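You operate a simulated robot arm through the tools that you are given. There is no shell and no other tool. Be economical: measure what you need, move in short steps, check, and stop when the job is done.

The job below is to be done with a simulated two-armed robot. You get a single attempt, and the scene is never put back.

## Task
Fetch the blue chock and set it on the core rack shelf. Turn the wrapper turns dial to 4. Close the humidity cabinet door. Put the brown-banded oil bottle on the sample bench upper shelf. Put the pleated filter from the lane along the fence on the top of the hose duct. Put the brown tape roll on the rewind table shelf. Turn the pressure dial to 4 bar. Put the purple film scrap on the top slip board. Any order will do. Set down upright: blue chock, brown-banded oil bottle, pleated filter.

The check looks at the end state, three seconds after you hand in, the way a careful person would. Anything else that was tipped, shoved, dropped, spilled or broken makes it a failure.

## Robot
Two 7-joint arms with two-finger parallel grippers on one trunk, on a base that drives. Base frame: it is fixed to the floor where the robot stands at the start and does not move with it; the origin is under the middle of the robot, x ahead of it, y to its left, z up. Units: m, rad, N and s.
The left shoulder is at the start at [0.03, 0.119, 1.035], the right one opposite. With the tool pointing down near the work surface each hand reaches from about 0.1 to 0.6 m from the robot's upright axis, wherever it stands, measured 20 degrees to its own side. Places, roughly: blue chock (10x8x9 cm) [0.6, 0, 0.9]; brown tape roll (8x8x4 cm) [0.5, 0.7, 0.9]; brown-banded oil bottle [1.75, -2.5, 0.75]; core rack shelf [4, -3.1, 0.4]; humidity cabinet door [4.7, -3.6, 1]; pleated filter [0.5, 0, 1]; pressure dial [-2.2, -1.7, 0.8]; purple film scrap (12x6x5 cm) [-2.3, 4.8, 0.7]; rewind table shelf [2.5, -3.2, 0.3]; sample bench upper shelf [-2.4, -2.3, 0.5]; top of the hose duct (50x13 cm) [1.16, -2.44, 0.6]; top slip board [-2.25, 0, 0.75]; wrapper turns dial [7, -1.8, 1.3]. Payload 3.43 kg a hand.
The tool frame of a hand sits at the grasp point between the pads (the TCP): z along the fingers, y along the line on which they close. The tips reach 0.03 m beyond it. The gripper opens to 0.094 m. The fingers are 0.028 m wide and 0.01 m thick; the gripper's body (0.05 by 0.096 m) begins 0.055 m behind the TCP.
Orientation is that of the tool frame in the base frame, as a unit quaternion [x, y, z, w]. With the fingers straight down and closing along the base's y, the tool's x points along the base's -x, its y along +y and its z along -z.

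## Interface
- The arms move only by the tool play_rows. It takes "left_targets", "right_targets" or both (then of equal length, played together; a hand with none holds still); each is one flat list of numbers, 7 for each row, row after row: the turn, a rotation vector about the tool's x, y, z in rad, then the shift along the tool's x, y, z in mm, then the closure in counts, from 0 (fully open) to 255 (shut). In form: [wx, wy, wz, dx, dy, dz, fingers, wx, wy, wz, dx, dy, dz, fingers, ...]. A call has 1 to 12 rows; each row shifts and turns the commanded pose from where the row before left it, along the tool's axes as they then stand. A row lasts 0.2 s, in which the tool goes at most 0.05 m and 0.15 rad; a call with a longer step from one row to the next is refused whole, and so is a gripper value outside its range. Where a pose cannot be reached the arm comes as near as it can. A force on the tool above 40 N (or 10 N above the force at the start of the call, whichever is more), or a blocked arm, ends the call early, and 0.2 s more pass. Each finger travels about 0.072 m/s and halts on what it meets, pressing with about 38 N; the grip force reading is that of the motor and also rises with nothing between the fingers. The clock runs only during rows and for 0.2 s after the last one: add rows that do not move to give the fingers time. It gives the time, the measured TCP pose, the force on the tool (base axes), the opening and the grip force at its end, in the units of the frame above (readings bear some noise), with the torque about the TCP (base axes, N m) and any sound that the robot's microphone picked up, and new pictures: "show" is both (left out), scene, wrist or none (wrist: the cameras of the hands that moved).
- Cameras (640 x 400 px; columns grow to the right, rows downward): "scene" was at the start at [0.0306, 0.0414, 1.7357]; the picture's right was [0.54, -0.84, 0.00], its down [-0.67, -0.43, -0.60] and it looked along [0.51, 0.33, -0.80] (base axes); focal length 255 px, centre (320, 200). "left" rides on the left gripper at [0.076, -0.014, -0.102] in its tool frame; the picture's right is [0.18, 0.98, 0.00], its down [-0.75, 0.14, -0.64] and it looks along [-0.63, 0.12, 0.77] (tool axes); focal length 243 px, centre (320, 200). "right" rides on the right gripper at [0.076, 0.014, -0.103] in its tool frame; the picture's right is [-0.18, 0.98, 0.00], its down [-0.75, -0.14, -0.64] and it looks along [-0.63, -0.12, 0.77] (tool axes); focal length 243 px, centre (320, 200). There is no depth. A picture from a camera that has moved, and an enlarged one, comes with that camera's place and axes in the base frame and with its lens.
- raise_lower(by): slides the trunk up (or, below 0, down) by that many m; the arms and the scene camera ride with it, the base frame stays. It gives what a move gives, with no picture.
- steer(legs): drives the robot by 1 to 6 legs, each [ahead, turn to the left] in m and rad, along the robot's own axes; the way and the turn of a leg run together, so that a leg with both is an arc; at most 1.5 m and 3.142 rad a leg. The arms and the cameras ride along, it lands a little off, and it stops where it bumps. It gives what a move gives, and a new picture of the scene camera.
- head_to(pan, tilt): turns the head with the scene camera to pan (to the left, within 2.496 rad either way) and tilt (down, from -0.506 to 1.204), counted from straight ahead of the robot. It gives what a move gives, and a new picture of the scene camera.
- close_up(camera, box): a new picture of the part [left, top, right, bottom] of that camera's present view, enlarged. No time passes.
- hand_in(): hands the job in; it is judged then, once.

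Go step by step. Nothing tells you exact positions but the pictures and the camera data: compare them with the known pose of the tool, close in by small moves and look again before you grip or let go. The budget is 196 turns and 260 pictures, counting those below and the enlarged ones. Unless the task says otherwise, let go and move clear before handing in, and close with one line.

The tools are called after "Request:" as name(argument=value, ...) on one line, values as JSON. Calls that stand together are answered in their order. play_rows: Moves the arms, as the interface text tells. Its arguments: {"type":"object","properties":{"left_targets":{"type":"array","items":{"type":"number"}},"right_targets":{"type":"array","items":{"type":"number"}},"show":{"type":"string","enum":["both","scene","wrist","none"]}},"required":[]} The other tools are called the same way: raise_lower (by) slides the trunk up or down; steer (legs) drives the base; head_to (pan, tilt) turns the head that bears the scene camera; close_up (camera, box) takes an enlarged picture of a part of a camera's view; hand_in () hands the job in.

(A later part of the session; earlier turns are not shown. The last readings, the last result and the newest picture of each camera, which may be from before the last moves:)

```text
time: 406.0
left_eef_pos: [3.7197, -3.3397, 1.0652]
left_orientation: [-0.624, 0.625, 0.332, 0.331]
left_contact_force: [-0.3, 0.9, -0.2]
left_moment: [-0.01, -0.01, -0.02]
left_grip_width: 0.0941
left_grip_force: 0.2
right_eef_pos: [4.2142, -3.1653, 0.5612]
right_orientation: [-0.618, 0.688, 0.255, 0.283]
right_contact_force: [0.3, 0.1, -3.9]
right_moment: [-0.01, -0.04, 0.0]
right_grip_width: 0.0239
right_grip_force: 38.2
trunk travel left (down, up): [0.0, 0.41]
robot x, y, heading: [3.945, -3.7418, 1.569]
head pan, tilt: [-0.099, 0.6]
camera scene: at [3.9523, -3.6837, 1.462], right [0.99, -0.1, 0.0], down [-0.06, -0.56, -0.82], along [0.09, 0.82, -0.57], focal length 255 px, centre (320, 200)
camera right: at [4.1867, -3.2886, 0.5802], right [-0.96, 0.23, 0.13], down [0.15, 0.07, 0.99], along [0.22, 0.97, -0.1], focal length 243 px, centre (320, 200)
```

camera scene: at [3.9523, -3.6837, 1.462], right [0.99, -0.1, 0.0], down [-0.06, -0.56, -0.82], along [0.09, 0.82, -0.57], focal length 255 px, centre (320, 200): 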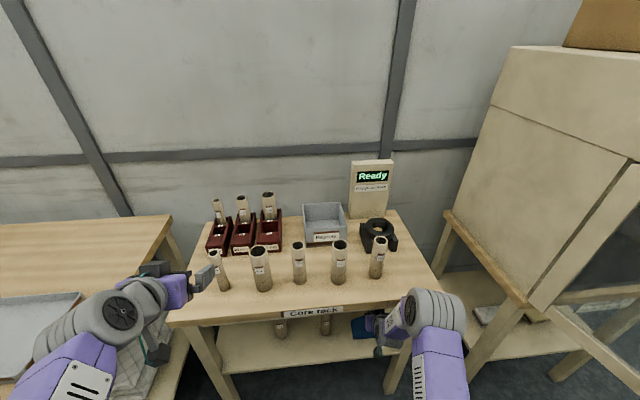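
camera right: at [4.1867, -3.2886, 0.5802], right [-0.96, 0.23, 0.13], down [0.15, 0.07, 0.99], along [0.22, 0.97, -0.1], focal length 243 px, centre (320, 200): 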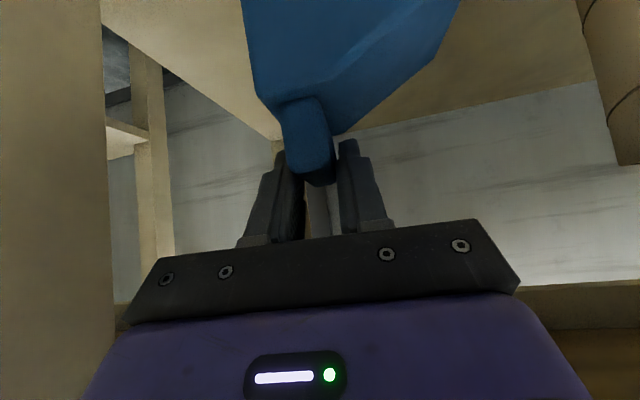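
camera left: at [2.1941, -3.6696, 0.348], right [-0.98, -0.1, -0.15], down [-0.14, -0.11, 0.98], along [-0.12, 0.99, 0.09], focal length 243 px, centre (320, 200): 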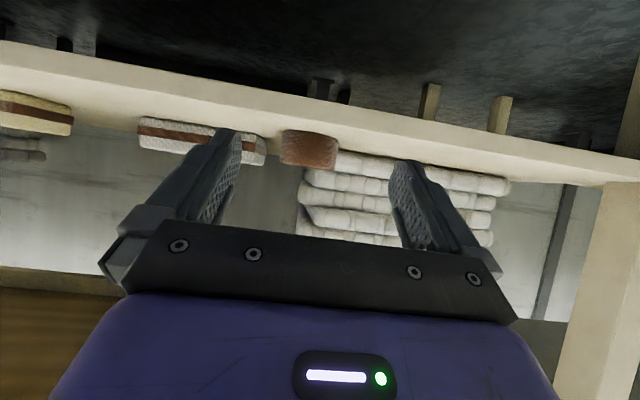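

Request:
play_rows(right_targets=[0, 0, 0, 17, 0, 17, 230, 0, 0, 0, 7, 0, 7, 230, 0, 0, 0, 2.5, 0, 2.5, 230], show="wrist")

Request:
play_rows(right_targets=[0, 0, 0, 2, 0, 2, 230, 0, 0, 0, 2, 0, 2, 230], show="none")

```text
time: 406.8
left_eef_pos: [3.7183, -3.3389, 1.066]
left_orientation: [-0.624, 0.625, 0.332, 0.331]
left_contact_force: [0.6, -0.7, 0.5]
left_moment: [0.02, 0.0, 0.0]
left_grip_width: 0.0942
left_grip_force: 0.0
right_eef_pos: [4.2141, -3.1664, 0.5242]
right_orientation: [-0.618, 0.688, 0.256, 0.283]
right_contact_force: [-0.7, -0.5, -3.0]
right_moment: [0.0, -0.07, 0.0]
right_grip_width: 0.0237
right_grip_force: 38.0
trunk travel left (down, up): [0.0, 0.41]
robot x, y, heading: [3.943, -3.742, 1.567]
head pan, tilt: [-0.099, 0.6]
camera right: at [4.1857, -3.2893, 0.5437], right [-0.96, 0.23, 0.13], down [0.15, 0.06, 0.99], along [0.22, 0.97, -0.1], focal length 243 px, centre (320, 200)
```

right: 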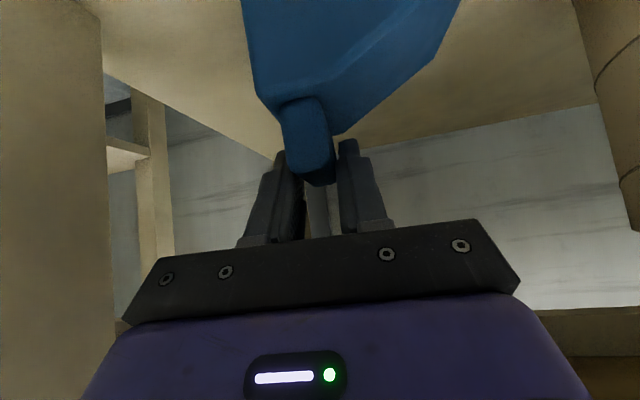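

```text
time: 407.4
left_eef_pos: [3.7187, -3.3386, 1.0666]
left_orientation: [-0.624, 0.625, 0.332, 0.331]
left_contact_force: [0.4, 0.0, 0.3]
left_moment: [0.0, 0.03, -0.01]
left_grip_width: 0.094
left_grip_force: 0.1
right_eef_pos: [4.2133, -3.1675, 0.5196]
right_orientation: [-0.618, 0.687, 0.256, 0.283]
right_contact_force: [0.1, 0.4, -3.8]
right_moment: [0.0, -0.05, -0.01]
right_grip_width: 0.024
right_grip_force: 37.5
trunk travel left (down, up): [0.0, 0.41]
robot x, y, heading: [3.9464, -3.7462, 1.566]
head pan, tilt: [-0.099, 0.6]
```

Request:
play_rows(right_targets=[0, 0, 0, 3.5, 0, 3.5, 230, 0, 0, 0, 3, 0, 3, 230], show="none")

Request:
play_rows(right_targets=[0, 0, 0, 2.5, 0, 2.5, 230, 0, 0, 0, 0, 0, 0, 230], show="none")

Request:
play_rows(right_targets=[0, 0, 0, 2.5, 0, 2.5, 230, 0, 0, 0, 0, 0, 0, 230], show="wrist")

```text
time: 408.0
left_eef_pos: [3.7195, -3.3408, 1.0669]
left_orientation: [-0.623, 0.625, 0.332, 0.332]
left_contact_force: [-0.8, -0.8, -0.5]
left_moment: [0.02, 0.0, 0.0]
left_grip_width: 0.0943
left_grip_force: 0.0
right_eef_pos: [4.2167, -3.1666, 0.5105]
right_orientation: [-0.615, 0.688, 0.257, 0.288]
right_contact_force: [11.0, -6.2, 14.5]
right_moment: [-0.05, 0.32, 0.16]
right_grip_width: 0.0238
right_grip_force: 38.1
trunk travel left (down, up): [0.0, 0.41]
robot x, y, heading: [3.944, -3.7413, 1.561]
head pan, tilt: [-0.099, 0.6]
```

```text
time: 408.4
left_eef_pos: [3.7186, -3.3424, 1.0664]
left_orientation: [-0.624, 0.625, 0.332, 0.332]
left_contact_force: [-0.9, -0.8, 0.7]
left_moment: [0.0, 0.01, 0.0]
left_grip_width: 0.0942
left_grip_force: 0.1
right_eef_pos: [4.2178, -3.1649, 0.5118]
right_orientation: [-0.615, 0.687, 0.257, 0.29]
right_contact_force: [-1.3, -14.9, 19.8]
right_moment: [-0.57, 0.25, 0.25]
right_grip_width: 0.0241
right_grip_force: 38.2
trunk travel left (down, up): [0.0, 0.41]
robot x, y, heading: [3.944, -3.7459, 1.571]
head pan, tilt: [-0.099, 0.6]
stopped in row 2 (right hand): the force on the tool passed its limit at 41 N (the readings are from after the stop); the commanded pose is now the measured one
```

```text
time: 408.8
left_eef_pos: [3.7193, -3.3429, 1.0672]
left_orientation: [-0.624, 0.624, 0.333, 0.333]
left_contact_force: [-0.3, -1.1, -0.4]
left_moment: [0.0, 0.01, -0.01]
left_grip_width: 0.094
left_grip_force: 0.1
right_eef_pos: [4.2169, -3.1662, 0.5112]
right_orientation: [-0.615, 0.686, 0.257, 0.291]
right_contact_force: [-2.9, -17.3, 22.9]
right_moment: [-0.66, 0.15, 0.22]
right_grip_width: 0.0235
right_grip_force: 37.9
trunk travel left (down, up): [0.0, 0.41]
robot x, y, heading: [3.9453, -3.7438, 1.567]
head pan, tilt: [-0.099, 0.6]
stopped in row 1 (right hand): the force on the tool passed its limit at 44 N (the readings are from after the stop); the commanded pose is now the measured one
camera right: at [4.1895, -3.289, 0.5286], right [-0.96, 0.24, 0.13], down [0.14, 0.05, 0.99], along [0.23, 0.97, -0.08], focal length 243 px, centre (320, 200)
```

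right: 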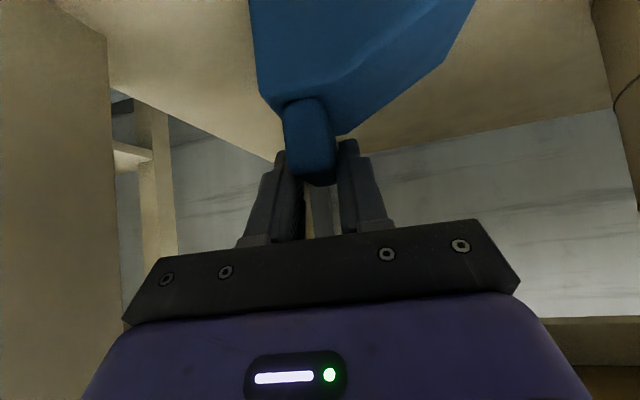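

Contact at the predicted height. I ease off, open, and retreat along the tool axis.

Request:
play_rows(right_targets=[0, 0, 0, -1.5, 0, -1.5, 230, 0, 0, 0, 0, 0, 0, 180, 0, 0, 0, 0, 0, 0, 120, 0, 0, 0, 0, 0, 0, 110, 0, 0, 0, 0, 0, -15, 110, 0, 0, 0, 0, 0, -35, 110, 0, 0, 0, 0, 0, -40, 110, 0, 0, 0, 0, 0, -40, 110, 0, 0, 0, 0, 0, -40, 110], show="both")

```text
time: 410.8
left_eef_pos: [3.7185, -3.3409, 1.0676]
left_orientation: [-0.623, 0.626, 0.331, 0.332]
left_contact_force: [0.5, 0.4, 0.6]
left_moment: [0.0, 0.03, -0.01]
left_grip_width: 0.0939
left_grip_force: 0.2
right_eef_pos: [4.2042, -3.2868, 0.629]
right_orientation: [-0.614, 0.688, 0.256, 0.29]
right_contact_force: [0.1, 0.8, 0.7]
right_moment: [-0.03, -0.02, 0.0]
right_grip_width: 0.0537
right_grip_force: 0.1
trunk travel left (down, up): [0.0, 0.41]
robot x, y, heading: [3.944, -3.7463, 1.561]
head pan, tilt: [-0.099, 0.6]
camera scene: at [3.9523, -3.6852, 1.4621], right [0.99, -0.1, 0.0], down [-0.06, -0.56, -0.83], along [0.09, 0.82, -0.56], focal length 255 px, centre (320, 200)
camera right: at [4.1758, -3.4086, 0.6472], right [-0.96, 0.24, 0.13], down [0.14, 0.05, 0.99], along [0.23, 0.97, -0.09], focal length 243 px, centre (320, 200)
```

scene: 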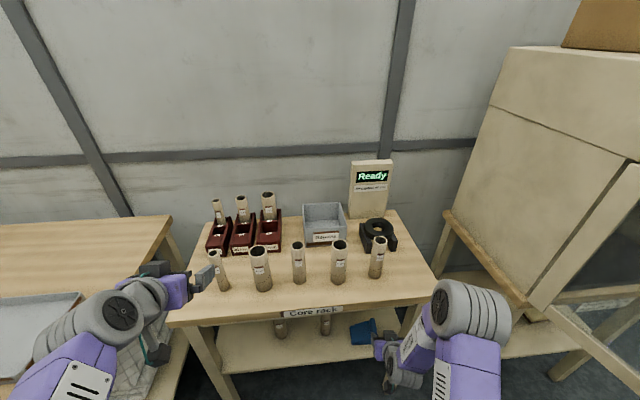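
right: 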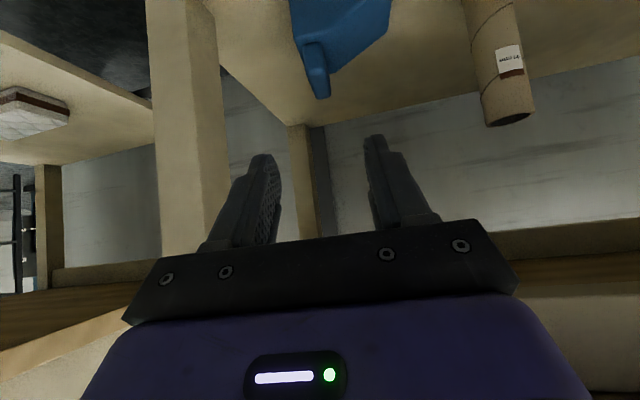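

The chock sits upright on the core-rack shelf. I back out, raise the trunk, and look at the cabinet door.

Request:
steer(legs=[[-0.6, 0]])

Request:
raise_lower(by=0.3)

Request:
head_to(pan=-0.75, tilt=0.6)

```text
time: 414.1
left_eef_pos: [3.7168, -3.9336, 1.0666]
left_orientation: [-0.623, 0.626, 0.331, 0.332]
left_contact_force: [0.7, -0.7, -0.7]
left_moment: [-0.02, 0.01, -0.03]
left_grip_width: 0.0941
left_grip_force: 0.0
right_eef_pos: [4.2017, -3.8805, 0.6285]
right_orientation: [-0.614, 0.688, 0.256, 0.289]
right_contact_force: [0.6, 0.5, -0.5]
right_moment: [-0.02, 0.0, -0.02]
right_grip_width: 0.0532
right_grip_force: 0.1
trunk travel left (down, up): [0.0, 0.41]
robot x, y, heading: [3.9456, -4.3413, 1.558]
head pan, tilt: [-0.099, 0.6]
camera scene: at [3.9484, -4.2796, 1.4621], right [0.99, -0.11, 0.0], down [-0.06, -0.56, -0.83], along [0.09, 0.82, -0.56], focal length 255 px, centre (320, 200)
```

scene: 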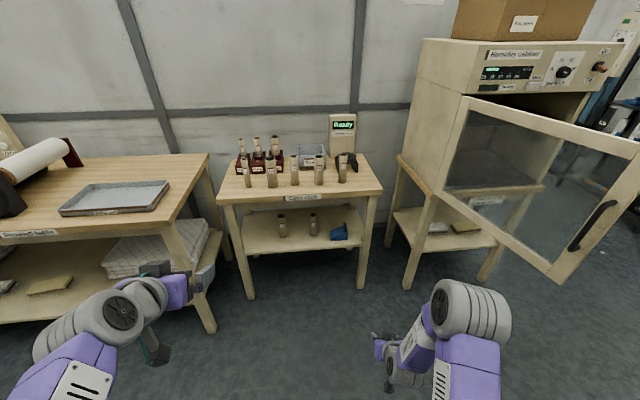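

```text
time: 417.1
left_eef_pos: [3.7172, -3.9344, 1.3664]
left_orientation: [-0.623, 0.626, 0.331, 0.332]
left_contact_force: [-0.9, -1.0, -0.5]
left_moment: [0.03, 0.02, 0.01]
left_grip_width: 0.0939
left_grip_force: 0.0
right_eef_pos: [4.2014, -3.8801, 0.9285]
right_orientation: [-0.614, 0.688, 0.256, 0.29]
right_contact_force: [-0.1, -0.2, -1.0]
right_moment: [-0.01, 0.04, -0.01]
right_grip_width: 0.0537
right_grip_force: 0.1
trunk travel left (down, up): [-0.3, 0.11]
robot x, y, heading: [3.9412, -4.3393, 1.565]
head pan, tilt: [-0.099, 0.6]
```

```text
time: 418.2
left_eef_pos: [3.7172, -3.9331, 1.3667]
left_orientation: [-0.624, 0.626, 0.332, 0.331]
left_contact_force: [-0.5, -0.1, -0.2]
left_moment: [0.0, 0.04, 0.03]
left_grip_width: 0.0941
left_grip_force: 0.0
right_eef_pos: [4.201, -3.8802, 0.9299]
right_orientation: [-0.614, 0.688, 0.256, 0.29]
right_contact_force: [-0.3, 0.0, -0.2]
right_moment: [0.03, 0.01, 0.02]
right_grip_width: 0.0533
right_grip_force: 0.0
trunk travel left (down, up): [-0.3, 0.11]
robot x, y, heading: [3.9398, -4.3408, 1.56]
head pan, tilt: [-0.75, 0.6]
camera scene: at [3.9997, -4.303, 1.7621], right [0.73, -0.69, 0.0], down [-0.39, -0.41, -0.83], along [0.57, 0.6, -0.56], focal length 255 px, centre (320, 200)
```

scene: 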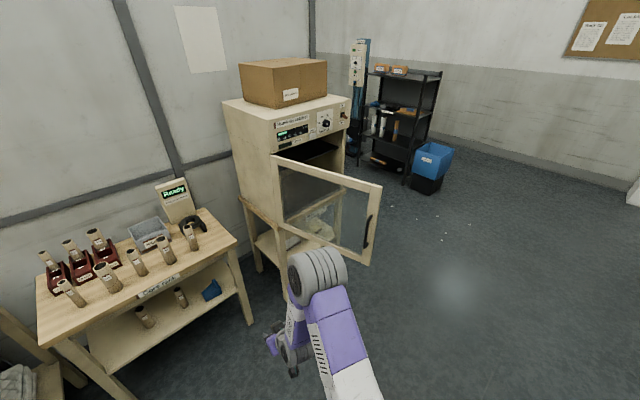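

Door: hinge near [4.69, −3.25], free edge near [4.85, −3.79], top rail at z≈1.17. I'll push its top rail shut with closed fingers, moving north-east. First I set the hands up: left tucked, right horizontal.

Request:
play_rows(left_targets=[0, 0.137, 0, 0, 0, 0, 0, 0, 0.137, 0, 0, 0, 0, 0, 0, 0.137, 0, 0, 0, 0, 0, 0, 0.137, 0, 0, 0, 0, 0, 0, 0.137, 0, 0, 0, 0, 0, 0, 0.137, 0, 0, 0, 0, 0, 0, 0.137, 0, 0, 0, 0, 0, 0, 0, 0, 35, 0, 35, 0, 0, 0, 0, 35, 0, 35, 0, 0, 0, 0, 35, 0, 35, 0, 0, 0, 0, 35, 0, 35, 0, 0, 0, 0, 35, 0, 35, 0], right_targets=[0, 0, 0, -27, 10, -27, 255, 0, 0, 0, -27, 10, -27, 255, 0, 0, 0, -27, 10, -27, 255, 0, 0, 0, -27, 10, -27, 255, 0, 0, 0, -27, 10, -27, 255, 0, 0, 0, -27, 10, -27, 255, 0, -0.131, 0, 0, 0, 0, 255, 0, -0.131, 0, 0, 0, 0, 255, 0, -0.131, 0, 0, 0, 0, 255, 0, -0.131, 0, 0, 0, 0, 255, 0, -0.131, 0, 0, 0, 0, 255, 0, -0.131, 0, 0, 0, 0, 255], show="scene")

```text
time: 420.8
left_eef_pos: [3.7161, -4.1067, 1.1869]
left_orientation: [-0.705, 0.709, 0.005, 0.006]
left_contact_force: [0.3, -0.6, -1.3]
left_moment: [0.04, -0.01, 0.01]
left_grip_width: 0.0941
left_grip_force: 0.0
right_eef_pos: [4.1403, -3.8612, 1.1596]
right_orientation: [-0.468, 0.523, 0.473, 0.532]
right_contact_force: [0.6, 0.7, 0.7]
right_moment: [-0.01, 0.02, 0.01]
right_grip_width: 0.0
right_grip_force: 32.9
right hand out of reach, approached as far as the arm can: row 10, 11
trunk travel left (down, up): [-0.3, 0.11]
robot x, y, heading: [3.9437, -4.3378, 1.563]
head pan, tilt: [-0.75, 0.6]
camera scene: at [3.9998, -4.3034, 1.7621], right [0.73, -0.69, 0.0], down [-0.39, -0.41, -0.83], along [0.57, 0.6, -0.56], focal length 255 px, centre (320, 200)
```

scene: 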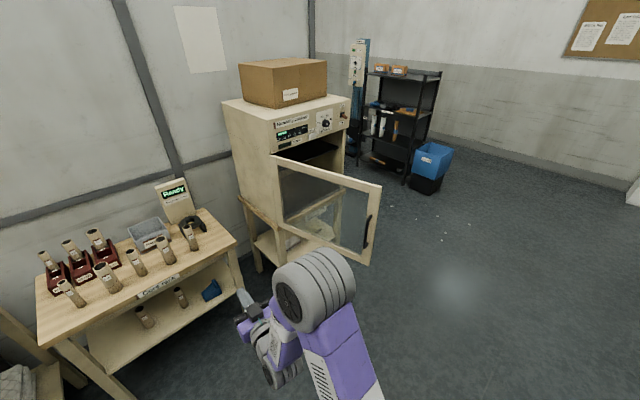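

Request:
steer(legs=[[0, -0.7], [0.44, 0]])

Request:
head_to(pan=-0.2, tilt=0.6)

```text
time: 425.3
left_eef_pos: [4.2058, -3.6815, 1.1882]
left_orientation: [-0.42, 0.908, 0.005, 0.007]
left_contact_force: [-0.1, -0.5, -0.4]
left_moment: [-0.03, 0.01, -0.02]
left_grip_width: 0.0941
left_grip_force: 0.1
right_eef_pos: [4.6889, -3.767, 1.1588]
right_orientation: [-0.261, 0.653, 0.261, 0.661]
right_contact_force: [-0.4, 0.5, 0.5]
right_moment: [0.02, -0.02, 0.01]
right_grip_width: 0.0001
right_grip_force: 33.6
trunk travel left (down, up): [-0.3, 0.11]
robot x, y, heading: [4.2245, -4.0001, 0.858]
head pan, tilt: [-0.75, 0.6]
camera scene: at [4.2946, -4.0146, 1.7621], right [0.11, -0.99, 0.0], down [-0.56, -0.06, -0.82], along [0.82, 0.09, -0.57], focal length 255 px, centre (320, 200)
```

scene: 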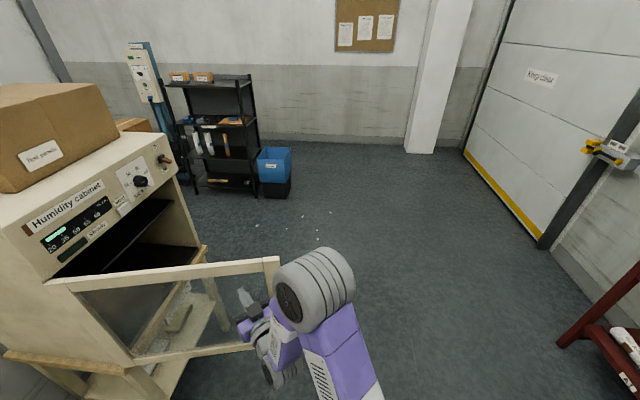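

```text
time: 426.3
left_eef_pos: [4.2051, -3.6817, 1.1877]
left_orientation: [-0.42, 0.907, 0.005, 0.008]
left_contact_force: [-0.2, 0.3, -1.0]
left_moment: [0.02, -0.07, 0.01]
left_grip_width: 0.094
left_grip_force: 0.1
right_eef_pos: [4.6893, -3.7674, 1.1593]
right_orientation: [-0.26, 0.654, 0.26, 0.661]
right_contact_force: [-0.6, -0.2, 0.2]
right_moment: [0.0, -0.03, 0.0]
right_grip_width: 0.0
right_grip_force: 32.7
trunk travel left (down, up): [-0.3, 0.11]
robot x, y, heading: [4.225, -4.0048, 0.862]
head pan, tilt: [-0.201, 0.6]
camera scene: at [4.2763, -3.9706, 1.7621], right [0.61, -0.79, 0.0], down [-0.45, -0.35, -0.83], along [0.65, 0.51, -0.56], focal length 255 px, centre (320, 200)
```

scene: 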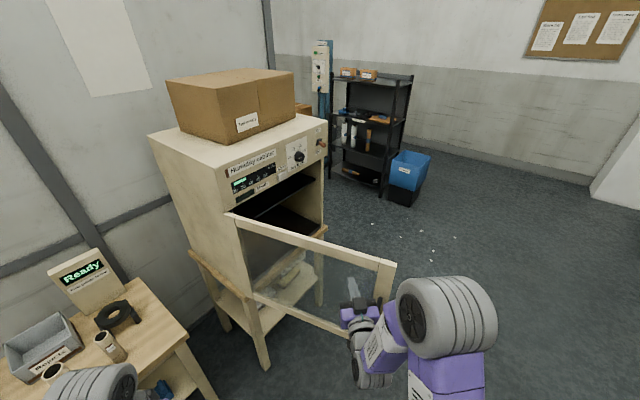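

Hand is just short of the door, pointing north-east at the top rail. I raise it 1.5 cm and drive forward gently to swing the door.

Request:
play_rows(right_targets=[0, 0, 0, -15, 0, 0, 255], show="wrist")

Request:
steer(legs=[[0.25, 0]])

```text
time: 426.7
left_eef_pos: [4.2059, -3.682, 1.1892]
left_orientation: [-0.419, 0.908, 0.005, 0.008]
left_contact_force: [-0.1, 0.1, 0.8]
left_moment: [-0.01, -0.02, -0.01]
left_grip_width: 0.0941
left_grip_force: 0.1
right_eef_pos: [4.6905, -3.7674, 1.1741]
right_orientation: [-0.261, 0.653, 0.261, 0.661]
right_contact_force: [0.1, -1.3, 0.6]
right_moment: [0.03, 0.0, -0.03]
right_grip_width: 0.0001
right_grip_force: 32.8
trunk travel left (down, up): [-0.3, 0.11]
robot x, y, heading: [4.2312, -4.0025, 0.865]
head pan, tilt: [-0.201, 0.6]
camera right: at [4.6055, -3.8255, 1.097], right [-0.68, 0.71, 0.18], down [-0.38, -0.55, 0.75], along [0.63, 0.44, 0.64], focal length 243 px, centre (320, 200)
```

right: 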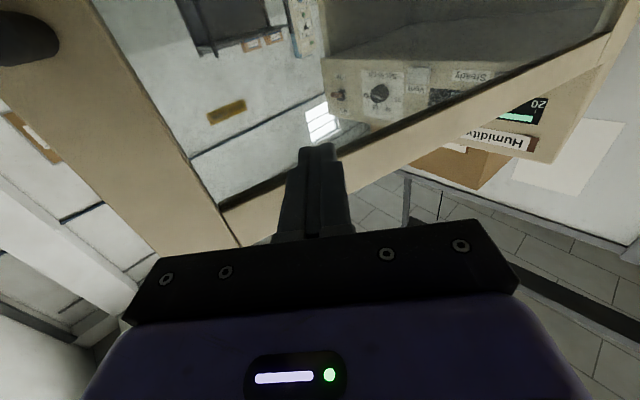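

```text
time: 428.5
left_eef_pos: [4.3687, -3.4922, 1.1861]
left_orientation: [-0.42, 0.908, 0.005, 0.008]
left_contact_force: [0.2, -0.3, 0.0]
left_moment: [0.01, -0.01, 0.0]
left_grip_width: 0.0939
left_grip_force: 0.0
right_eef_pos: [4.8512, -3.5767, 1.1726]
right_orientation: [-0.261, 0.653, 0.261, 0.661]
right_contact_force: [0.5, 0.4, 0.2]
right_moment: [-0.02, -0.01, 0.03]
right_grip_width: 0.0
right_grip_force: 33.4
trunk travel left (down, up): [-0.3, 0.11]
robot x, y, heading: [4.3906, -3.8133, 0.864]
head pan, tilt: [-0.201, 0.6]
camera scene: at [4.4389, -3.7806, 1.7621], right [0.61, -0.79, 0.0], down [-0.45, -0.35, -0.82], along [0.65, 0.51, -0.57], focal length 255 px, centre (320, 200)
```

scene: 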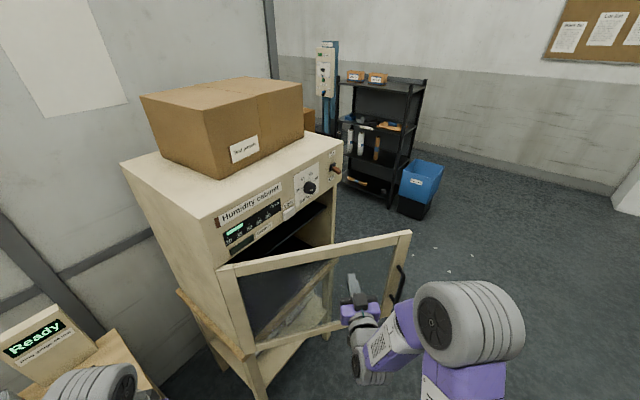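

The door has swung to about 50°. I continue with a shorter drive, then the arm.

Request:
steer(legs=[[0.15, 0]])

Request:
play_rows(right_targets=[0, 0, 0, 0, 0, 30, 255, 0, 0, 0, 0, 0, 30, 255, 0, 0, 0, 0, 0, 30, 255, 0, 0, 0, 0, 0, 30, 255], show="scene")

```text
time: 429.9
left_eef_pos: [4.4649, -3.3774, 1.187]
left_orientation: [-0.42, 0.907, 0.004, 0.007]
left_contact_force: [-0.2, 0.0, 0.3]
left_moment: [-0.02, 0.01, -0.02]
left_grip_width: 0.0939
left_grip_force: 0.1
right_eef_pos: [4.9495, -3.4621, 1.1726]
right_orientation: [-0.262, 0.653, 0.262, 0.661]
right_contact_force: [-0.2, 0.1, -1.3]
right_moment: [0.04, -0.02, -0.02]
right_grip_width: 0.0
right_grip_force: 33.0
trunk travel left (down, up): [-0.3, 0.11]
robot x, y, heading: [4.4839, -3.701, 0.866]
head pan, tilt: [-0.201, 0.6]
camera scene: at [4.5364, -3.6666, 1.7621], right [0.62, -0.79, 0.0], down [-0.45, -0.35, -0.82], along [0.65, 0.51, -0.57], focal length 255 px, centre (320, 200)
```

scene: 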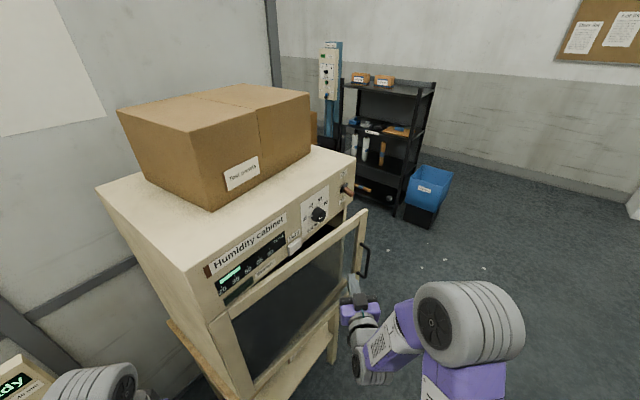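

```text
time: 430.9
left_eef_pos: [4.465, -3.3773, 1.1872]
left_orientation: [-0.42, 0.908, 0.004, 0.007]
left_contact_force: [1.4, -0.6, -0.6]
left_moment: [-0.01, 0.01, -0.03]
left_grip_width: 0.0939
left_grip_force: 0.1
right_eef_pos: [5.0368, -3.3799, 1.1747]
right_orientation: [-0.261, 0.653, 0.261, 0.661]
right_contact_force: [-0.3, -1.0, -0.8]
right_moment: [0.0, -0.01, 0.01]
right_grip_width: 0.0
right_grip_force: 33.0
trunk travel left (down, up): [-0.3, 0.11]
robot x, y, heading: [4.4895, -3.6995, 0.862]
head pan, tilt: [-0.201, 0.6]
camera scene: at [4.5365, -3.6666, 1.762], right [0.62, -0.79, 0.0], down [-0.45, -0.35, -0.82], along [0.65, 0.51, -0.57], focal length 255 px, centre (320, 200)
```

scene: 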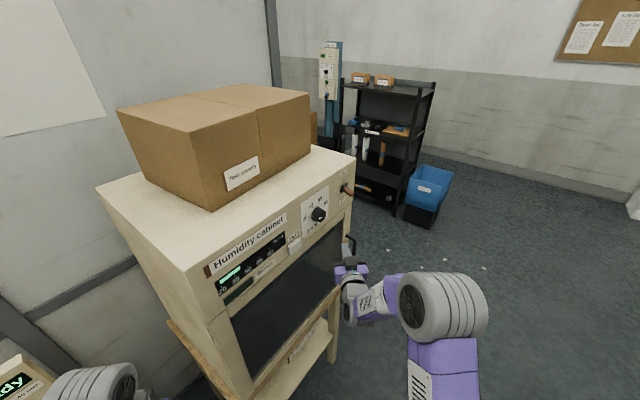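

Almost shut. I press it straight toward the cabinet until it resists.

Request:
play_rows(right_targets=[0, 0, 0, 0, 14.6, 13.7, 255, 0, 0, 0, 0, 14.6, 13.7, 255, 0, 0, 0, 0, 11, 10, 255, 0, 0, 0, 0, 7, 7, 255, 0, 0, 0, 0, 4, 4, 255, 0, 0, 0, 0, 4, 4, 255, 0, 0, 0, 0, 4, 4, 255], show="scene")

```text
time: 432.3
left_eef_pos: [4.4604, -3.3815, 1.1889]
left_orientation: [-0.419, 0.908, 0.004, 0.009]
left_contact_force: [-0.4, 0.9, 0.2]
left_moment: [0.01, -0.04, -0.03]
left_grip_width: 0.094
left_grip_force: 0.1
right_eef_pos: [5.0358, -3.3159, 1.1752]
right_orientation: [-0.256, 0.656, 0.255, 0.662]
right_contact_force: [-13.8, -24.7, 4.5]
right_moment: [0.13, -0.11, 0.0]
right_grip_width: 0.0
right_grip_force: 33.2
trunk travel left (down, up): [-0.3, 0.11]
robot x, y, heading: [4.4897, -3.7051, 0.855]
head pan, tilt: [-0.201, 0.6]
stopped in row 6 (right hand): the force on the tool passed its limit at 47 N (the readings are from after the stop); the commanded pose is now the measured one
camera scene: at [4.5299, -3.6736, 1.7624], right [0.61, -0.79, 0.0], down [-0.44, -0.34, -0.83], along [0.65, 0.51, -0.56], focal length 255 px, centre (320, 200)
```

scene: 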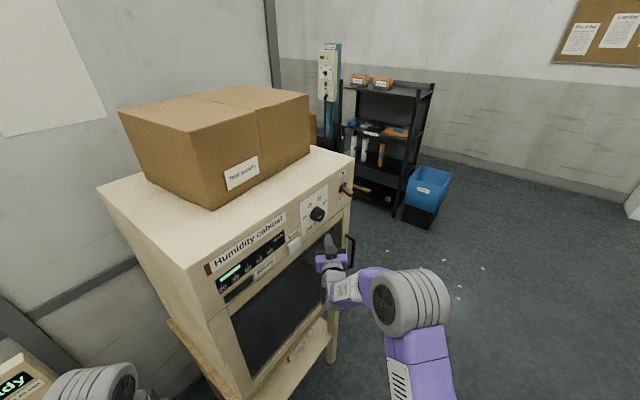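

It resists firmly, so it's shut. I back the hand and robot off and check.

Request:
play_rows(right_targets=[0, 0, 0, 0, -14, -20, 255, 0, 0, 0, 0, -14, -30, 255, 0, 0, 0, 0, -14, -30, 255], show="none")

Request:
steer(legs=[[-0.4, 0]])

Request:
close_up(camera="scene", box=[120, 120, 380, 320])

```text
time: 433.1
left_eef_pos: [4.4645, -3.3783, 1.1876]
left_orientation: [-0.419, 0.908, 0.004, 0.008]
left_contact_force: [0.3, 0.2, 0.7]
left_moment: [0.0, -0.01, 0.02]
left_grip_width: 0.0938
left_grip_force: 0.0
right_eef_pos: [5.0084, -3.3968, 1.1719]
right_orientation: [-0.258, 0.657, 0.255, 0.66]
right_contact_force: [0.2, -0.2, -0.1]
right_moment: [-0.01, 0.0, 0.0]
right_grip_width: 0.0
right_grip_force: 32.9
trunk travel left (down, up): [-0.3, 0.11]
robot x, y, heading: [4.4854, -3.6988, 0.861]
head pan, tilt: [-0.201, 0.6]
```

```text
time: 435.6
left_eef_pos: [4.2041, -3.6799, 1.1876]
left_orientation: [-0.419, 0.908, 0.005, 0.008]
left_contact_force: [-0.2, -0.1, -0.1]
left_moment: [0.0, -0.01, 0.0]
left_grip_width: 0.0941
left_grip_force: 0.0
right_eef_pos: [4.7494, -3.6973, 1.1724]
right_orientation: [-0.26, 0.656, 0.256, 0.66]
right_contact_force: [0.4, -0.7, 0.9]
right_moment: [0.0, -0.03, 0.0]
right_grip_width: 0.0
right_grip_force: 33.1
trunk travel left (down, up): [-0.3, 0.11]
robot x, y, heading: [4.2277, -4.0026, 0.86]
head pan, tilt: [-0.201, 0.6]
camera scene: at [4.2764, -3.9701, 1.7621], right [0.61, -0.79, 0.0], down [-0.45, -0.35, -0.83], along [0.65, 0.51, -0.56], focal length 255 px, centre (320, 200)
```

scene: 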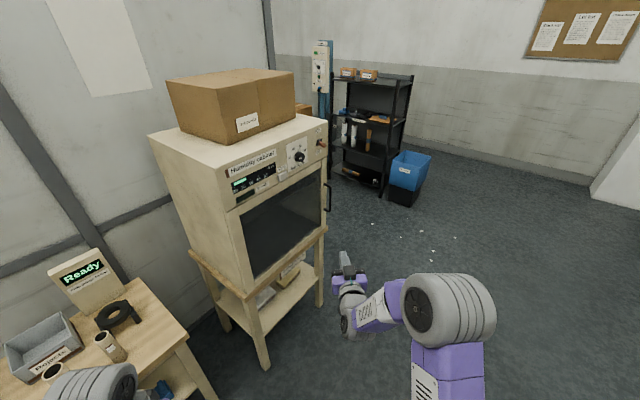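

```text
2.00 times, centred on (250, 220) of scene
camera zoom: at [4.2764, -3.9701, 1.7621], right [0.61, -0.79, 0.0], down [-0.45, -0.35, -0.83], along [0.65, 0.51, -0.56], focal length 510 px, centre (460, 160)
```

zoom: 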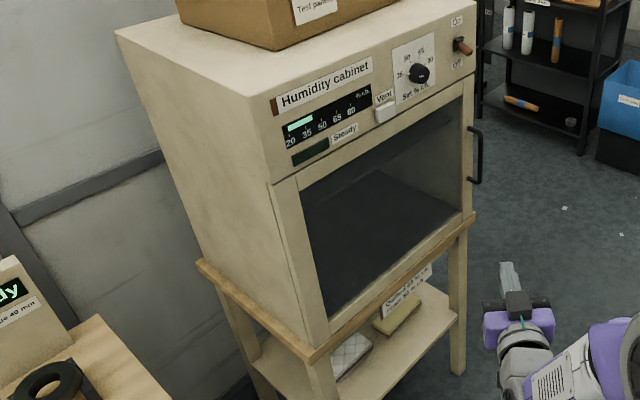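

The door is closed. Last is the wrapper dial; I zoom in on the panel in the distance.

Request:
close_up(camera="scene", box=[270, 20, 440, 200])

```text
2.22 times, centred on (355, 110) of scene
camera zoom: at [4.2764, -3.9701, 1.7621], right [0.61, -0.79, 0.0], down [-0.45, -0.35, -0.83], along [0.65, 0.51, -0.56], focal length 567 px, centre (242, 400)
```

zoom: 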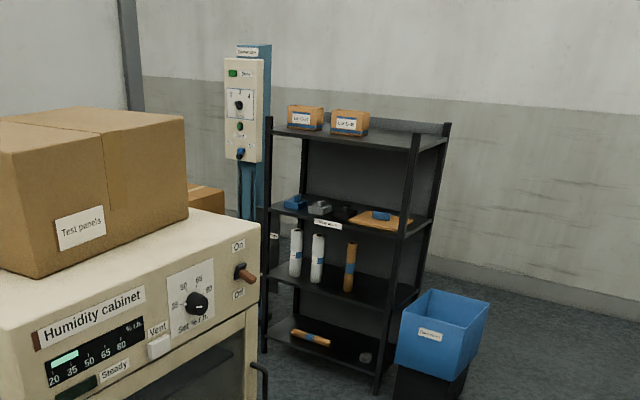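

Request:
steer(legs=[[0, -0.86], [1.5, 0], [0.2, 0], [0, 1.571]])

Request:
head_to(pan=-0.3, tilt=0.35)

```text
time: 450.2
left_eef_pos: [5.6917, -3.7708, 1.1869]
left_orientation: [0.712, -0.702, -0.006, -0.006]
left_contact_force: [0.3, 0.5, -0.1]
left_moment: [0.01, -0.02, -0.01]
left_grip_width: 0.0939
left_grip_force: 0.2
right_eef_pos: [6.1128, -3.4264, 1.1725]
right_orientation: [-0.474, 0.524, 0.472, 0.528]
right_contact_force: [-1.4, -0.7, -0.6]
right_moment: [0.03, 0.03, -0.02]
right_grip_width: 0.0001
right_grip_force: 33.3
trunk travel left (down, up): [-0.3, 0.11]
robot x, y, heading: [5.9222, -3.9983, 1.581]
head pan, tilt: [-0.201, 0.6]
camera scene: at [5.9363, -3.9406, 1.7621], right [0.98, -0.19, 0.0], down [-0.11, -0.55, -0.83], along [0.16, 0.81, -0.56], focal length 255 px, centre (320, 200)
```

scene: 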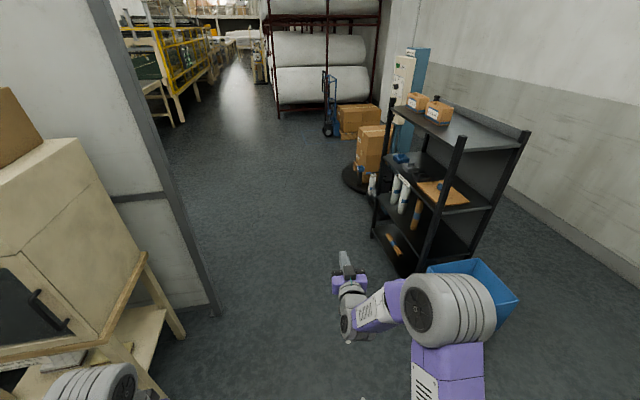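

```text
time: 451.0
left_eef_pos: [5.6916, -3.771, 1.1878]
left_orientation: [0.711, -0.703, -0.007, -0.006]
left_contact_force: [-0.7, -0.5, 0.3]
left_moment: [-0.05, 0.01, 0.0]
left_grip_width: 0.0939
left_grip_force: 0.0
right_eef_pos: [6.113, -3.4267, 1.1724]
right_orientation: [-0.473, 0.525, 0.471, 0.528]
right_contact_force: [0.3, 0.9, 0.4]
right_moment: [-0.01, -0.02, 0.02]
right_grip_width: 0.0001
right_grip_force: 33.1
trunk travel left (down, up): [-0.3, 0.11]
robot x, y, heading: [5.9205, -3.9998, 1.583]
head pan, tilt: [-0.3, 0.351]
camera scene: at [5.9463, -3.9381, 1.7848], right [0.96, -0.29, 0.0], down [-0.1, -0.33, -0.94], along [0.27, 0.9, -0.34], focal length 255 px, centre (320, 200)
```

scene: 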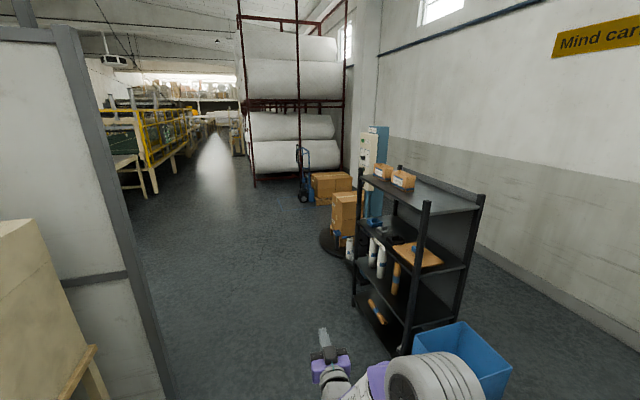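

Request:
steer(legs=[[1.5, 0], [0.75, 0], [0, -1.583]])

Request:
head_to(pan=-0.05, tilt=0.3)

Request:
close_up(camera="scene", box=[260, 100, 420, 260])

```text
time: 465.9
left_eef_pos: [6.1056, -1.5267, 1.187]
left_orientation: [-0.011, 1.0, 0.001, 0.008]
left_contact_force: [-0.3, -0.1, -0.1]
left_moment: [0.01, 0.0, 0.0]
left_grip_width: 0.0939
left_grip_force: 0.0
right_eef_pos: [6.454, -1.9434, 1.1723]
right_orientation: [0.032, 0.705, -0.037, 0.707]
right_contact_force: [-1.0, 0.0, -0.6]
right_moment: [0.01, 0.03, 0.01]
right_grip_width: 0.0
right_grip_force: 32.9
trunk travel left (down, up): [-0.3, 0.11]
robot x, y, heading: [5.8809, -1.7571, 0.019]
head pan, tilt: [-0.3, 0.351]
camera scene: at [5.9374, -1.7825, 1.7849], right [-0.28, -0.96, 0.0], down [-0.33, 0.1, -0.94], along [0.9, -0.26, -0.34], focal length 255 px, centre (320, 200)
```

scene: 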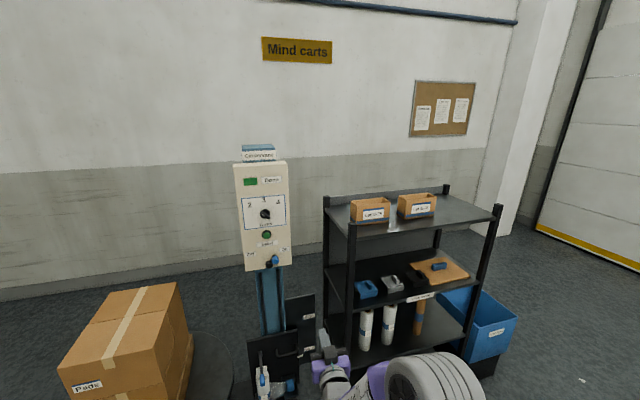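

```text
time: 466.7
left_eef_pos: [6.1062, -1.526, 1.1861]
left_orientation: [-0.011, 1.0, 0.001, 0.009]
left_contact_force: [-0.6, -0.2, -0.5]
left_moment: [0.01, -0.01, -0.05]
left_grip_width: 0.0942
left_grip_force: 0.1
right_eef_pos: [6.4535, -1.9434, 1.1721]
right_orientation: [0.032, 0.706, -0.036, 0.707]
right_contact_force: [0.4, 0.7, -0.2]
right_moment: [-0.03, 0.01, -0.03]
right_grip_width: 0.0
right_grip_force: 33.1
trunk travel left (down, up): [-0.3, 0.11]
robot x, y, heading: [5.8824, -1.7569, 0.019]
head pan, tilt: [-0.051, 0.3]
camera scene: at [5.9413, -1.7596, 1.7896], right [-0.03, -1.0, 0.0], down [-0.3, 0.01, -0.96], along [0.95, -0.03, -0.3], focal length 255 px, centre (320, 200)
```

scene: 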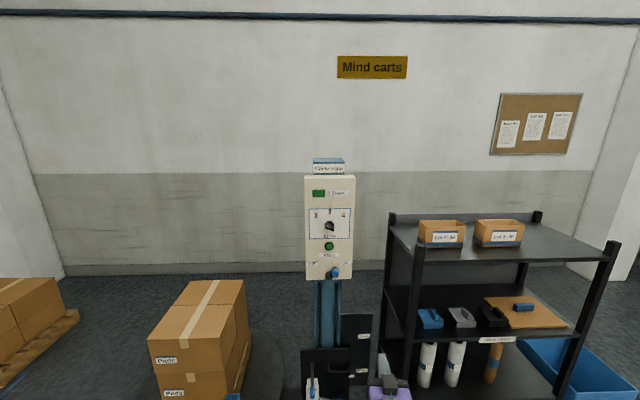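

```text
2.50 times, centred on (340, 180) of scene
camera zoom: at [5.9413, -1.7596, 1.7896], right [-0.03, -1.0, 0.0], down [-0.3, 0.01, -0.96], along [0.95, -0.03, -0.3], focal length 638 px, centre (270, 250)
```

zoom: 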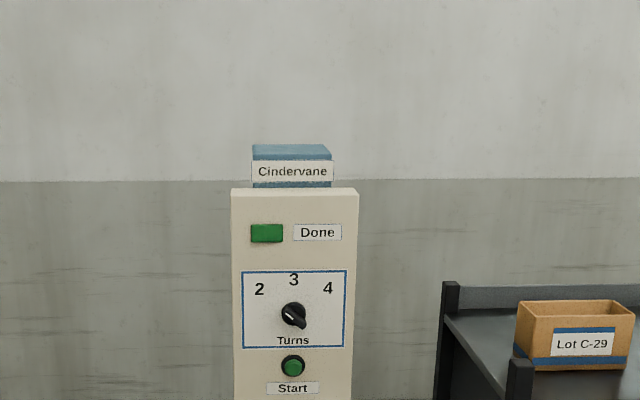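

The turns knob is on a vertical face at about [7.0, −1.83, 1.33]. I raise the right hand to its height, straighten the yaw, and drive closer.

Request:
play_rows(right_targets=[-0.097, 0, 0, -38, 18, 0, 92, 0, 0, 0, -38, 24, 0, 92, 0, 0, 0, -38, 24, 0, 92, 0, 0, 0, -36, 24, 0, 92], show="none")

Request:
steer(legs=[[0.33, -0.02]])

Request:
close_up(camera="right", box=[160, 0, 480, 240])

Request:
close_up(camera="scene", box=[270, 160, 430, 300])

```text
time: 467.7
left_eef_pos: [6.1049, -1.5256, 1.1869]
left_orientation: [-0.011, 1.0, 0.0, 0.009]
left_contact_force: [0.8, 0.0, -0.7]
left_moment: [0.02, -0.03, 0.03]
left_grip_width: 0.0939
left_grip_force: 0.2
right_eef_pos: [6.4549, -1.8518, 1.3228]
right_orientation: [-0.003, 0.706, -0.002, 0.708]
right_contact_force: [0.7, -0.2, -0.4]
right_moment: [0.02, 0.0, 0.01]
right_grip_width: 0.0599
right_grip_force: 0.1
trunk travel left (down, up): [-0.3, 0.11]
robot x, y, heading: [5.8813, -1.7577, 0.019]
head pan, tilt: [-0.051, 0.3]
```

```text
time: 469.9
left_eef_pos: [6.4393, -1.5292, 1.187]
left_orientation: [-0.001, 1.0, 0.001, 0.009]
left_contact_force: [0.2, 0.8, -0.9]
left_moment: [0.0, 0.05, 0.03]
left_grip_width: 0.094
left_grip_force: 0.1
right_eef_pos: [6.7829, -1.8619, 1.3222]
right_orientation: [0.005, 0.706, -0.009, 0.708]
right_contact_force: [-0.5, -0.5, -0.6]
right_moment: [0.02, 0.0, 0.03]
right_grip_width: 0.0599
right_grip_force: 0.1
trunk travel left (down, up): [-0.3, 0.11]
robot x, y, heading: [6.2125, -1.7565, -0.003]
head pan, tilt: [-0.051, 0.3]
camera scene: at [6.2699, -1.7585, 1.7896], right [-0.05, -1.0, 0.0], down [-0.3, 0.02, -0.96], along [0.95, -0.05, -0.3], focal length 255 px, centre (320, 200)
```

scene: 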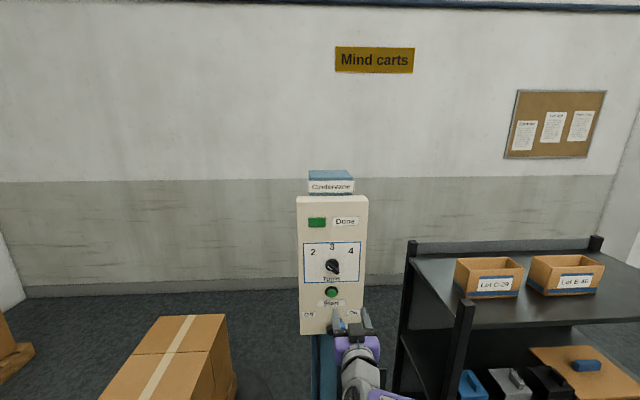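

```text
1.67 times, centred on (320, 120) of right
camera zoom: at [6.6801, -1.8451, 1.2463], right [0.02, 0.98, 0.18], down [-0.65, -0.12, 0.75], along [0.76, -0.13, 0.63], focal length 404 px, centre (320, 333)
```

zoom: 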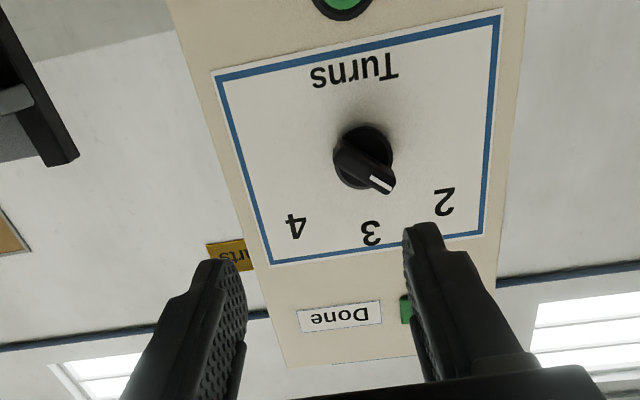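

```text
2.86 times, centred on (350, 230) of scene
camera zoom: at [6.2699, -1.7585, 1.7896], right [-0.05, -1.0, 0.0], down [-0.3, 0.02, -0.96], along [0.95, -0.05, -0.3], focal length 728 px, centre (234, 114)
```

zoom: 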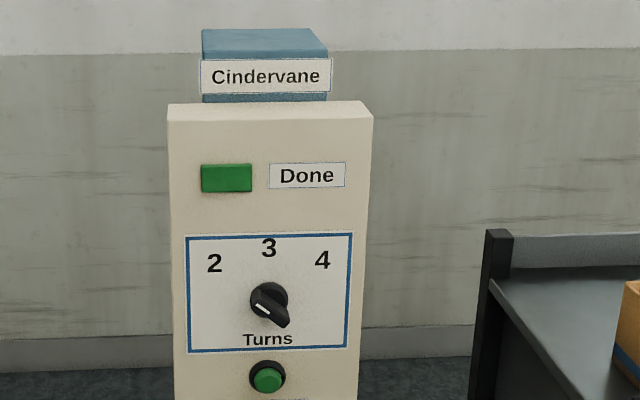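

The knob's bar points to 2 (upper left); target 4 is upper right. I align the hand with the knob axis and turn the fingers to straddle the bar.

Request:
play_rows(right_targets=[0, 0, 0, -14, 25, 0, 125, 0, 0, -0.145, 0, 0, 0, 125, 0, 0, -0.145, 0, 0, 0, 125, 0, 0, -0.145, 0, 0, 0, 125, 0, 0, -0.145, 0, 0, 0, 125, 0, 0, -0.145, 0, 0, 0, 125, 0, 0, -0.145, 0, 0, 0, 125, 0, 0, 0, 0, 0, 40, 125, 0, 0, 0, 0, 0, 40, 125], show="both")

```text
time: 471.9
left_eef_pos: [6.4398, -1.5282, 1.1881]
left_orientation: [0.0, 1.0, 0.001, 0.008]
left_contact_force: [-0.7, 0.5, -0.5]
left_moment: [0.03, -0.02, -0.02]
left_grip_width: 0.0941
left_grip_force: 0.0
right_eef_pos: [6.8645, -1.8377, 1.3386]
right_orientation: [-0.293, 0.643, -0.307, 0.637]
right_contact_force: [-0.2, 0.0, -0.6]
right_moment: [-0.01, -0.01, -0.01]
right_grip_width: 0.0479
right_grip_force: 0.0
trunk travel left (down, up): [-0.3, 0.11]
robot x, y, heading: [6.208, -1.7529, -0.003]
head pan, tilt: [-0.051, 0.3]
camera scene: at [6.2704, -1.7582, 1.7895], right [-0.05, -1.0, 0.0], down [-0.3, 0.02, -0.96], along [0.95, -0.05, -0.3], focal length 255 px, centre (320, 200)
camera right: at [6.7608, -1.8843, 1.2778], right [0.02, 0.77, -0.64], down [-0.63, 0.5, 0.59], along [0.77, 0.39, 0.5], focal length 243 px, centre (320, 200)
```

scene: 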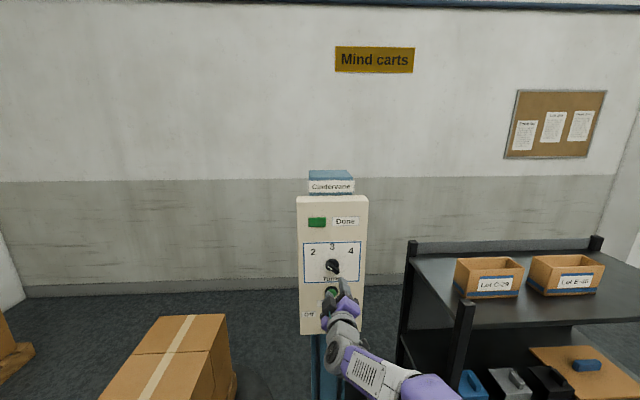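
right: 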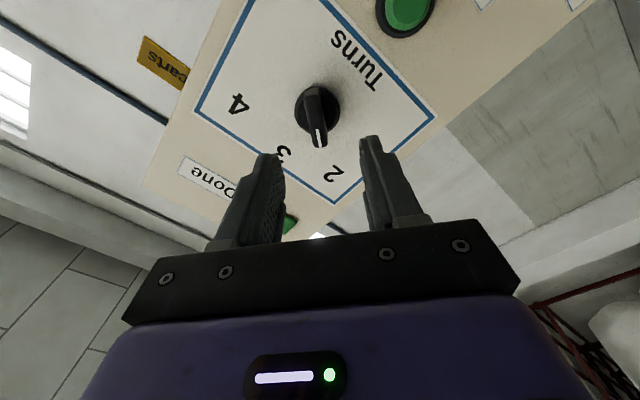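

Request:
play_rows(right_targets=[0, 0, 0, 0, 0, 30, 125, 0, 0, 0, 0, 0, 30, 125], show="wrist")

```text
time: 472.4
left_eef_pos: [6.4387, -1.5292, 1.1864]
left_orientation: [-0.001, 1.0, 0.001, 0.009]
left_contact_force: [-0.4, 0.6, 0.2]
left_moment: [0.0, 0.0, 0.01]
left_grip_width: 0.0938
left_grip_force: 0.0
right_eef_pos: [6.924, -1.8396, 1.3357]
right_orientation: [-0.293, 0.643, -0.307, 0.638]
right_contact_force: [0.4, -0.7, -0.5]
right_moment: [-0.02, 0.04, -0.03]
right_grip_width: 0.048
right_grip_force: 0.1
trunk travel left (down, up): [-0.3, 0.11]
robot x, y, heading: [6.2074, -1.7555, -0.005]
head pan, tilt: [-0.051, 0.3]
camera right: at [6.8197, -1.8853, 1.2766], right [0.02, 0.77, -0.64], down [-0.63, 0.5, 0.59], along [0.77, 0.39, 0.5], focal length 243 px, centre (320, 200)
```

right: 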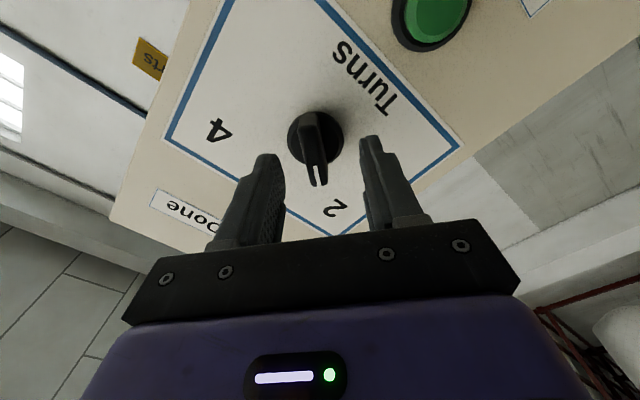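

Small offset; I shift to the knob axis and advance.

Request:
play_rows(right_targets=[0, 0, 0, -10, -4, 0, 125, 0, 0, 0, 0, 0, 25, 125], show="wrist")

```text
time: 473.1
left_eef_pos: [6.4393, -1.5283, 1.1866]
left_orientation: [0.0, 1.0, 0.001, 0.007]
left_contact_force: [0.3, -0.4, -0.7]
left_moment: [0.03, 0.02, 0.0]
left_grip_width: 0.0939
left_grip_force: 0.1
right_eef_pos: [6.9498, -1.8349, 1.3443]
right_orientation: [-0.293, 0.643, -0.307, 0.637]
right_contact_force: [2.4, 0.7, -0.4]
right_moment: [-0.02, -0.02, 0.02]
right_grip_width: 0.0481
right_grip_force: 0.1
trunk travel left (down, up): [-0.3, 0.11]
robot x, y, heading: [6.2063, -1.7588, -0.002]
head pan, tilt: [-0.051, 0.3]
camera right: at [6.8458, -1.8816, 1.2854], right [0.02, 0.77, -0.64], down [-0.63, 0.5, 0.59], along [0.78, 0.39, 0.49], focal length 243 px, centre (320, 200)
```

right: 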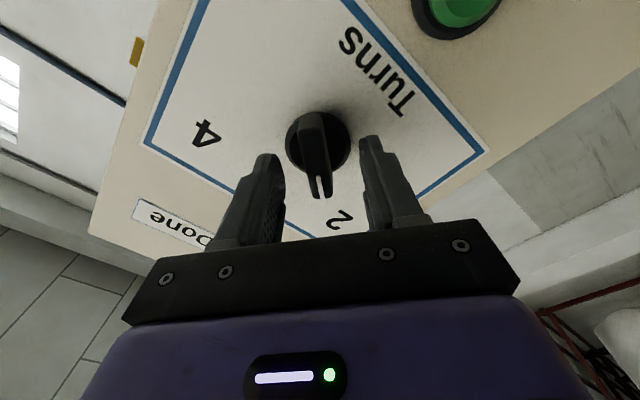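

Request:
play_rows(right_targets=[0, 0, 0, 0, 0, 5, 125, 0, 0, 0, 0, 0, 0, 170, 0, 0, 0, 0, 0, 0, 220, 0, 0, 0, 0, 0, 0, 240, 0, 0, 0, 0, 0, 0, 240], show="wrist")

```text
time: 474.2
left_eef_pos: [6.4386, -1.5298, 1.1884]
left_orientation: [0.0, 1.0, 0.0, 0.008]
left_contact_force: [-0.3, 0.8, 0.7]
left_moment: [0.02, 0.0, -0.03]
left_grip_width: 0.0939
left_grip_force: 0.0
right_eef_pos: [6.954, -1.8354, 1.3463]
right_orientation: [-0.292, 0.643, -0.307, 0.638]
right_contact_force: [1.8, -2.0, 3.6]
right_moment: [0.13, 0.67, 0.41]
right_grip_width: 0.0141
right_grip_force: 44.6
trunk travel left (down, up): [-0.3, 0.11]
robot x, y, heading: [6.207, -1.7573, -0.002]
head pan, tilt: [-0.051, 0.3]
camera right: at [6.8493, -1.8822, 1.2866], right [0.02, 0.77, -0.64], down [-0.63, 0.5, 0.59], along [0.77, 0.39, 0.5], focal length 243 px, centre (320, 200)
```

right: 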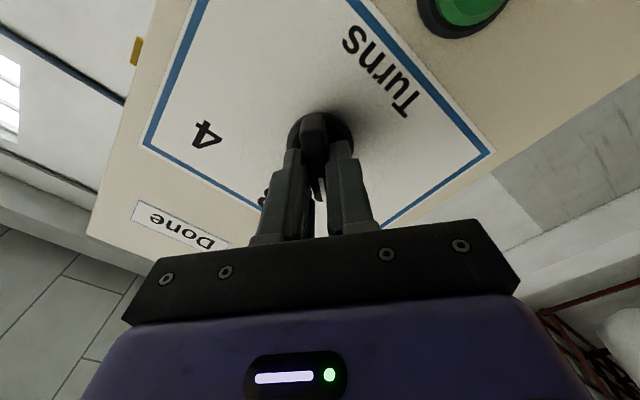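

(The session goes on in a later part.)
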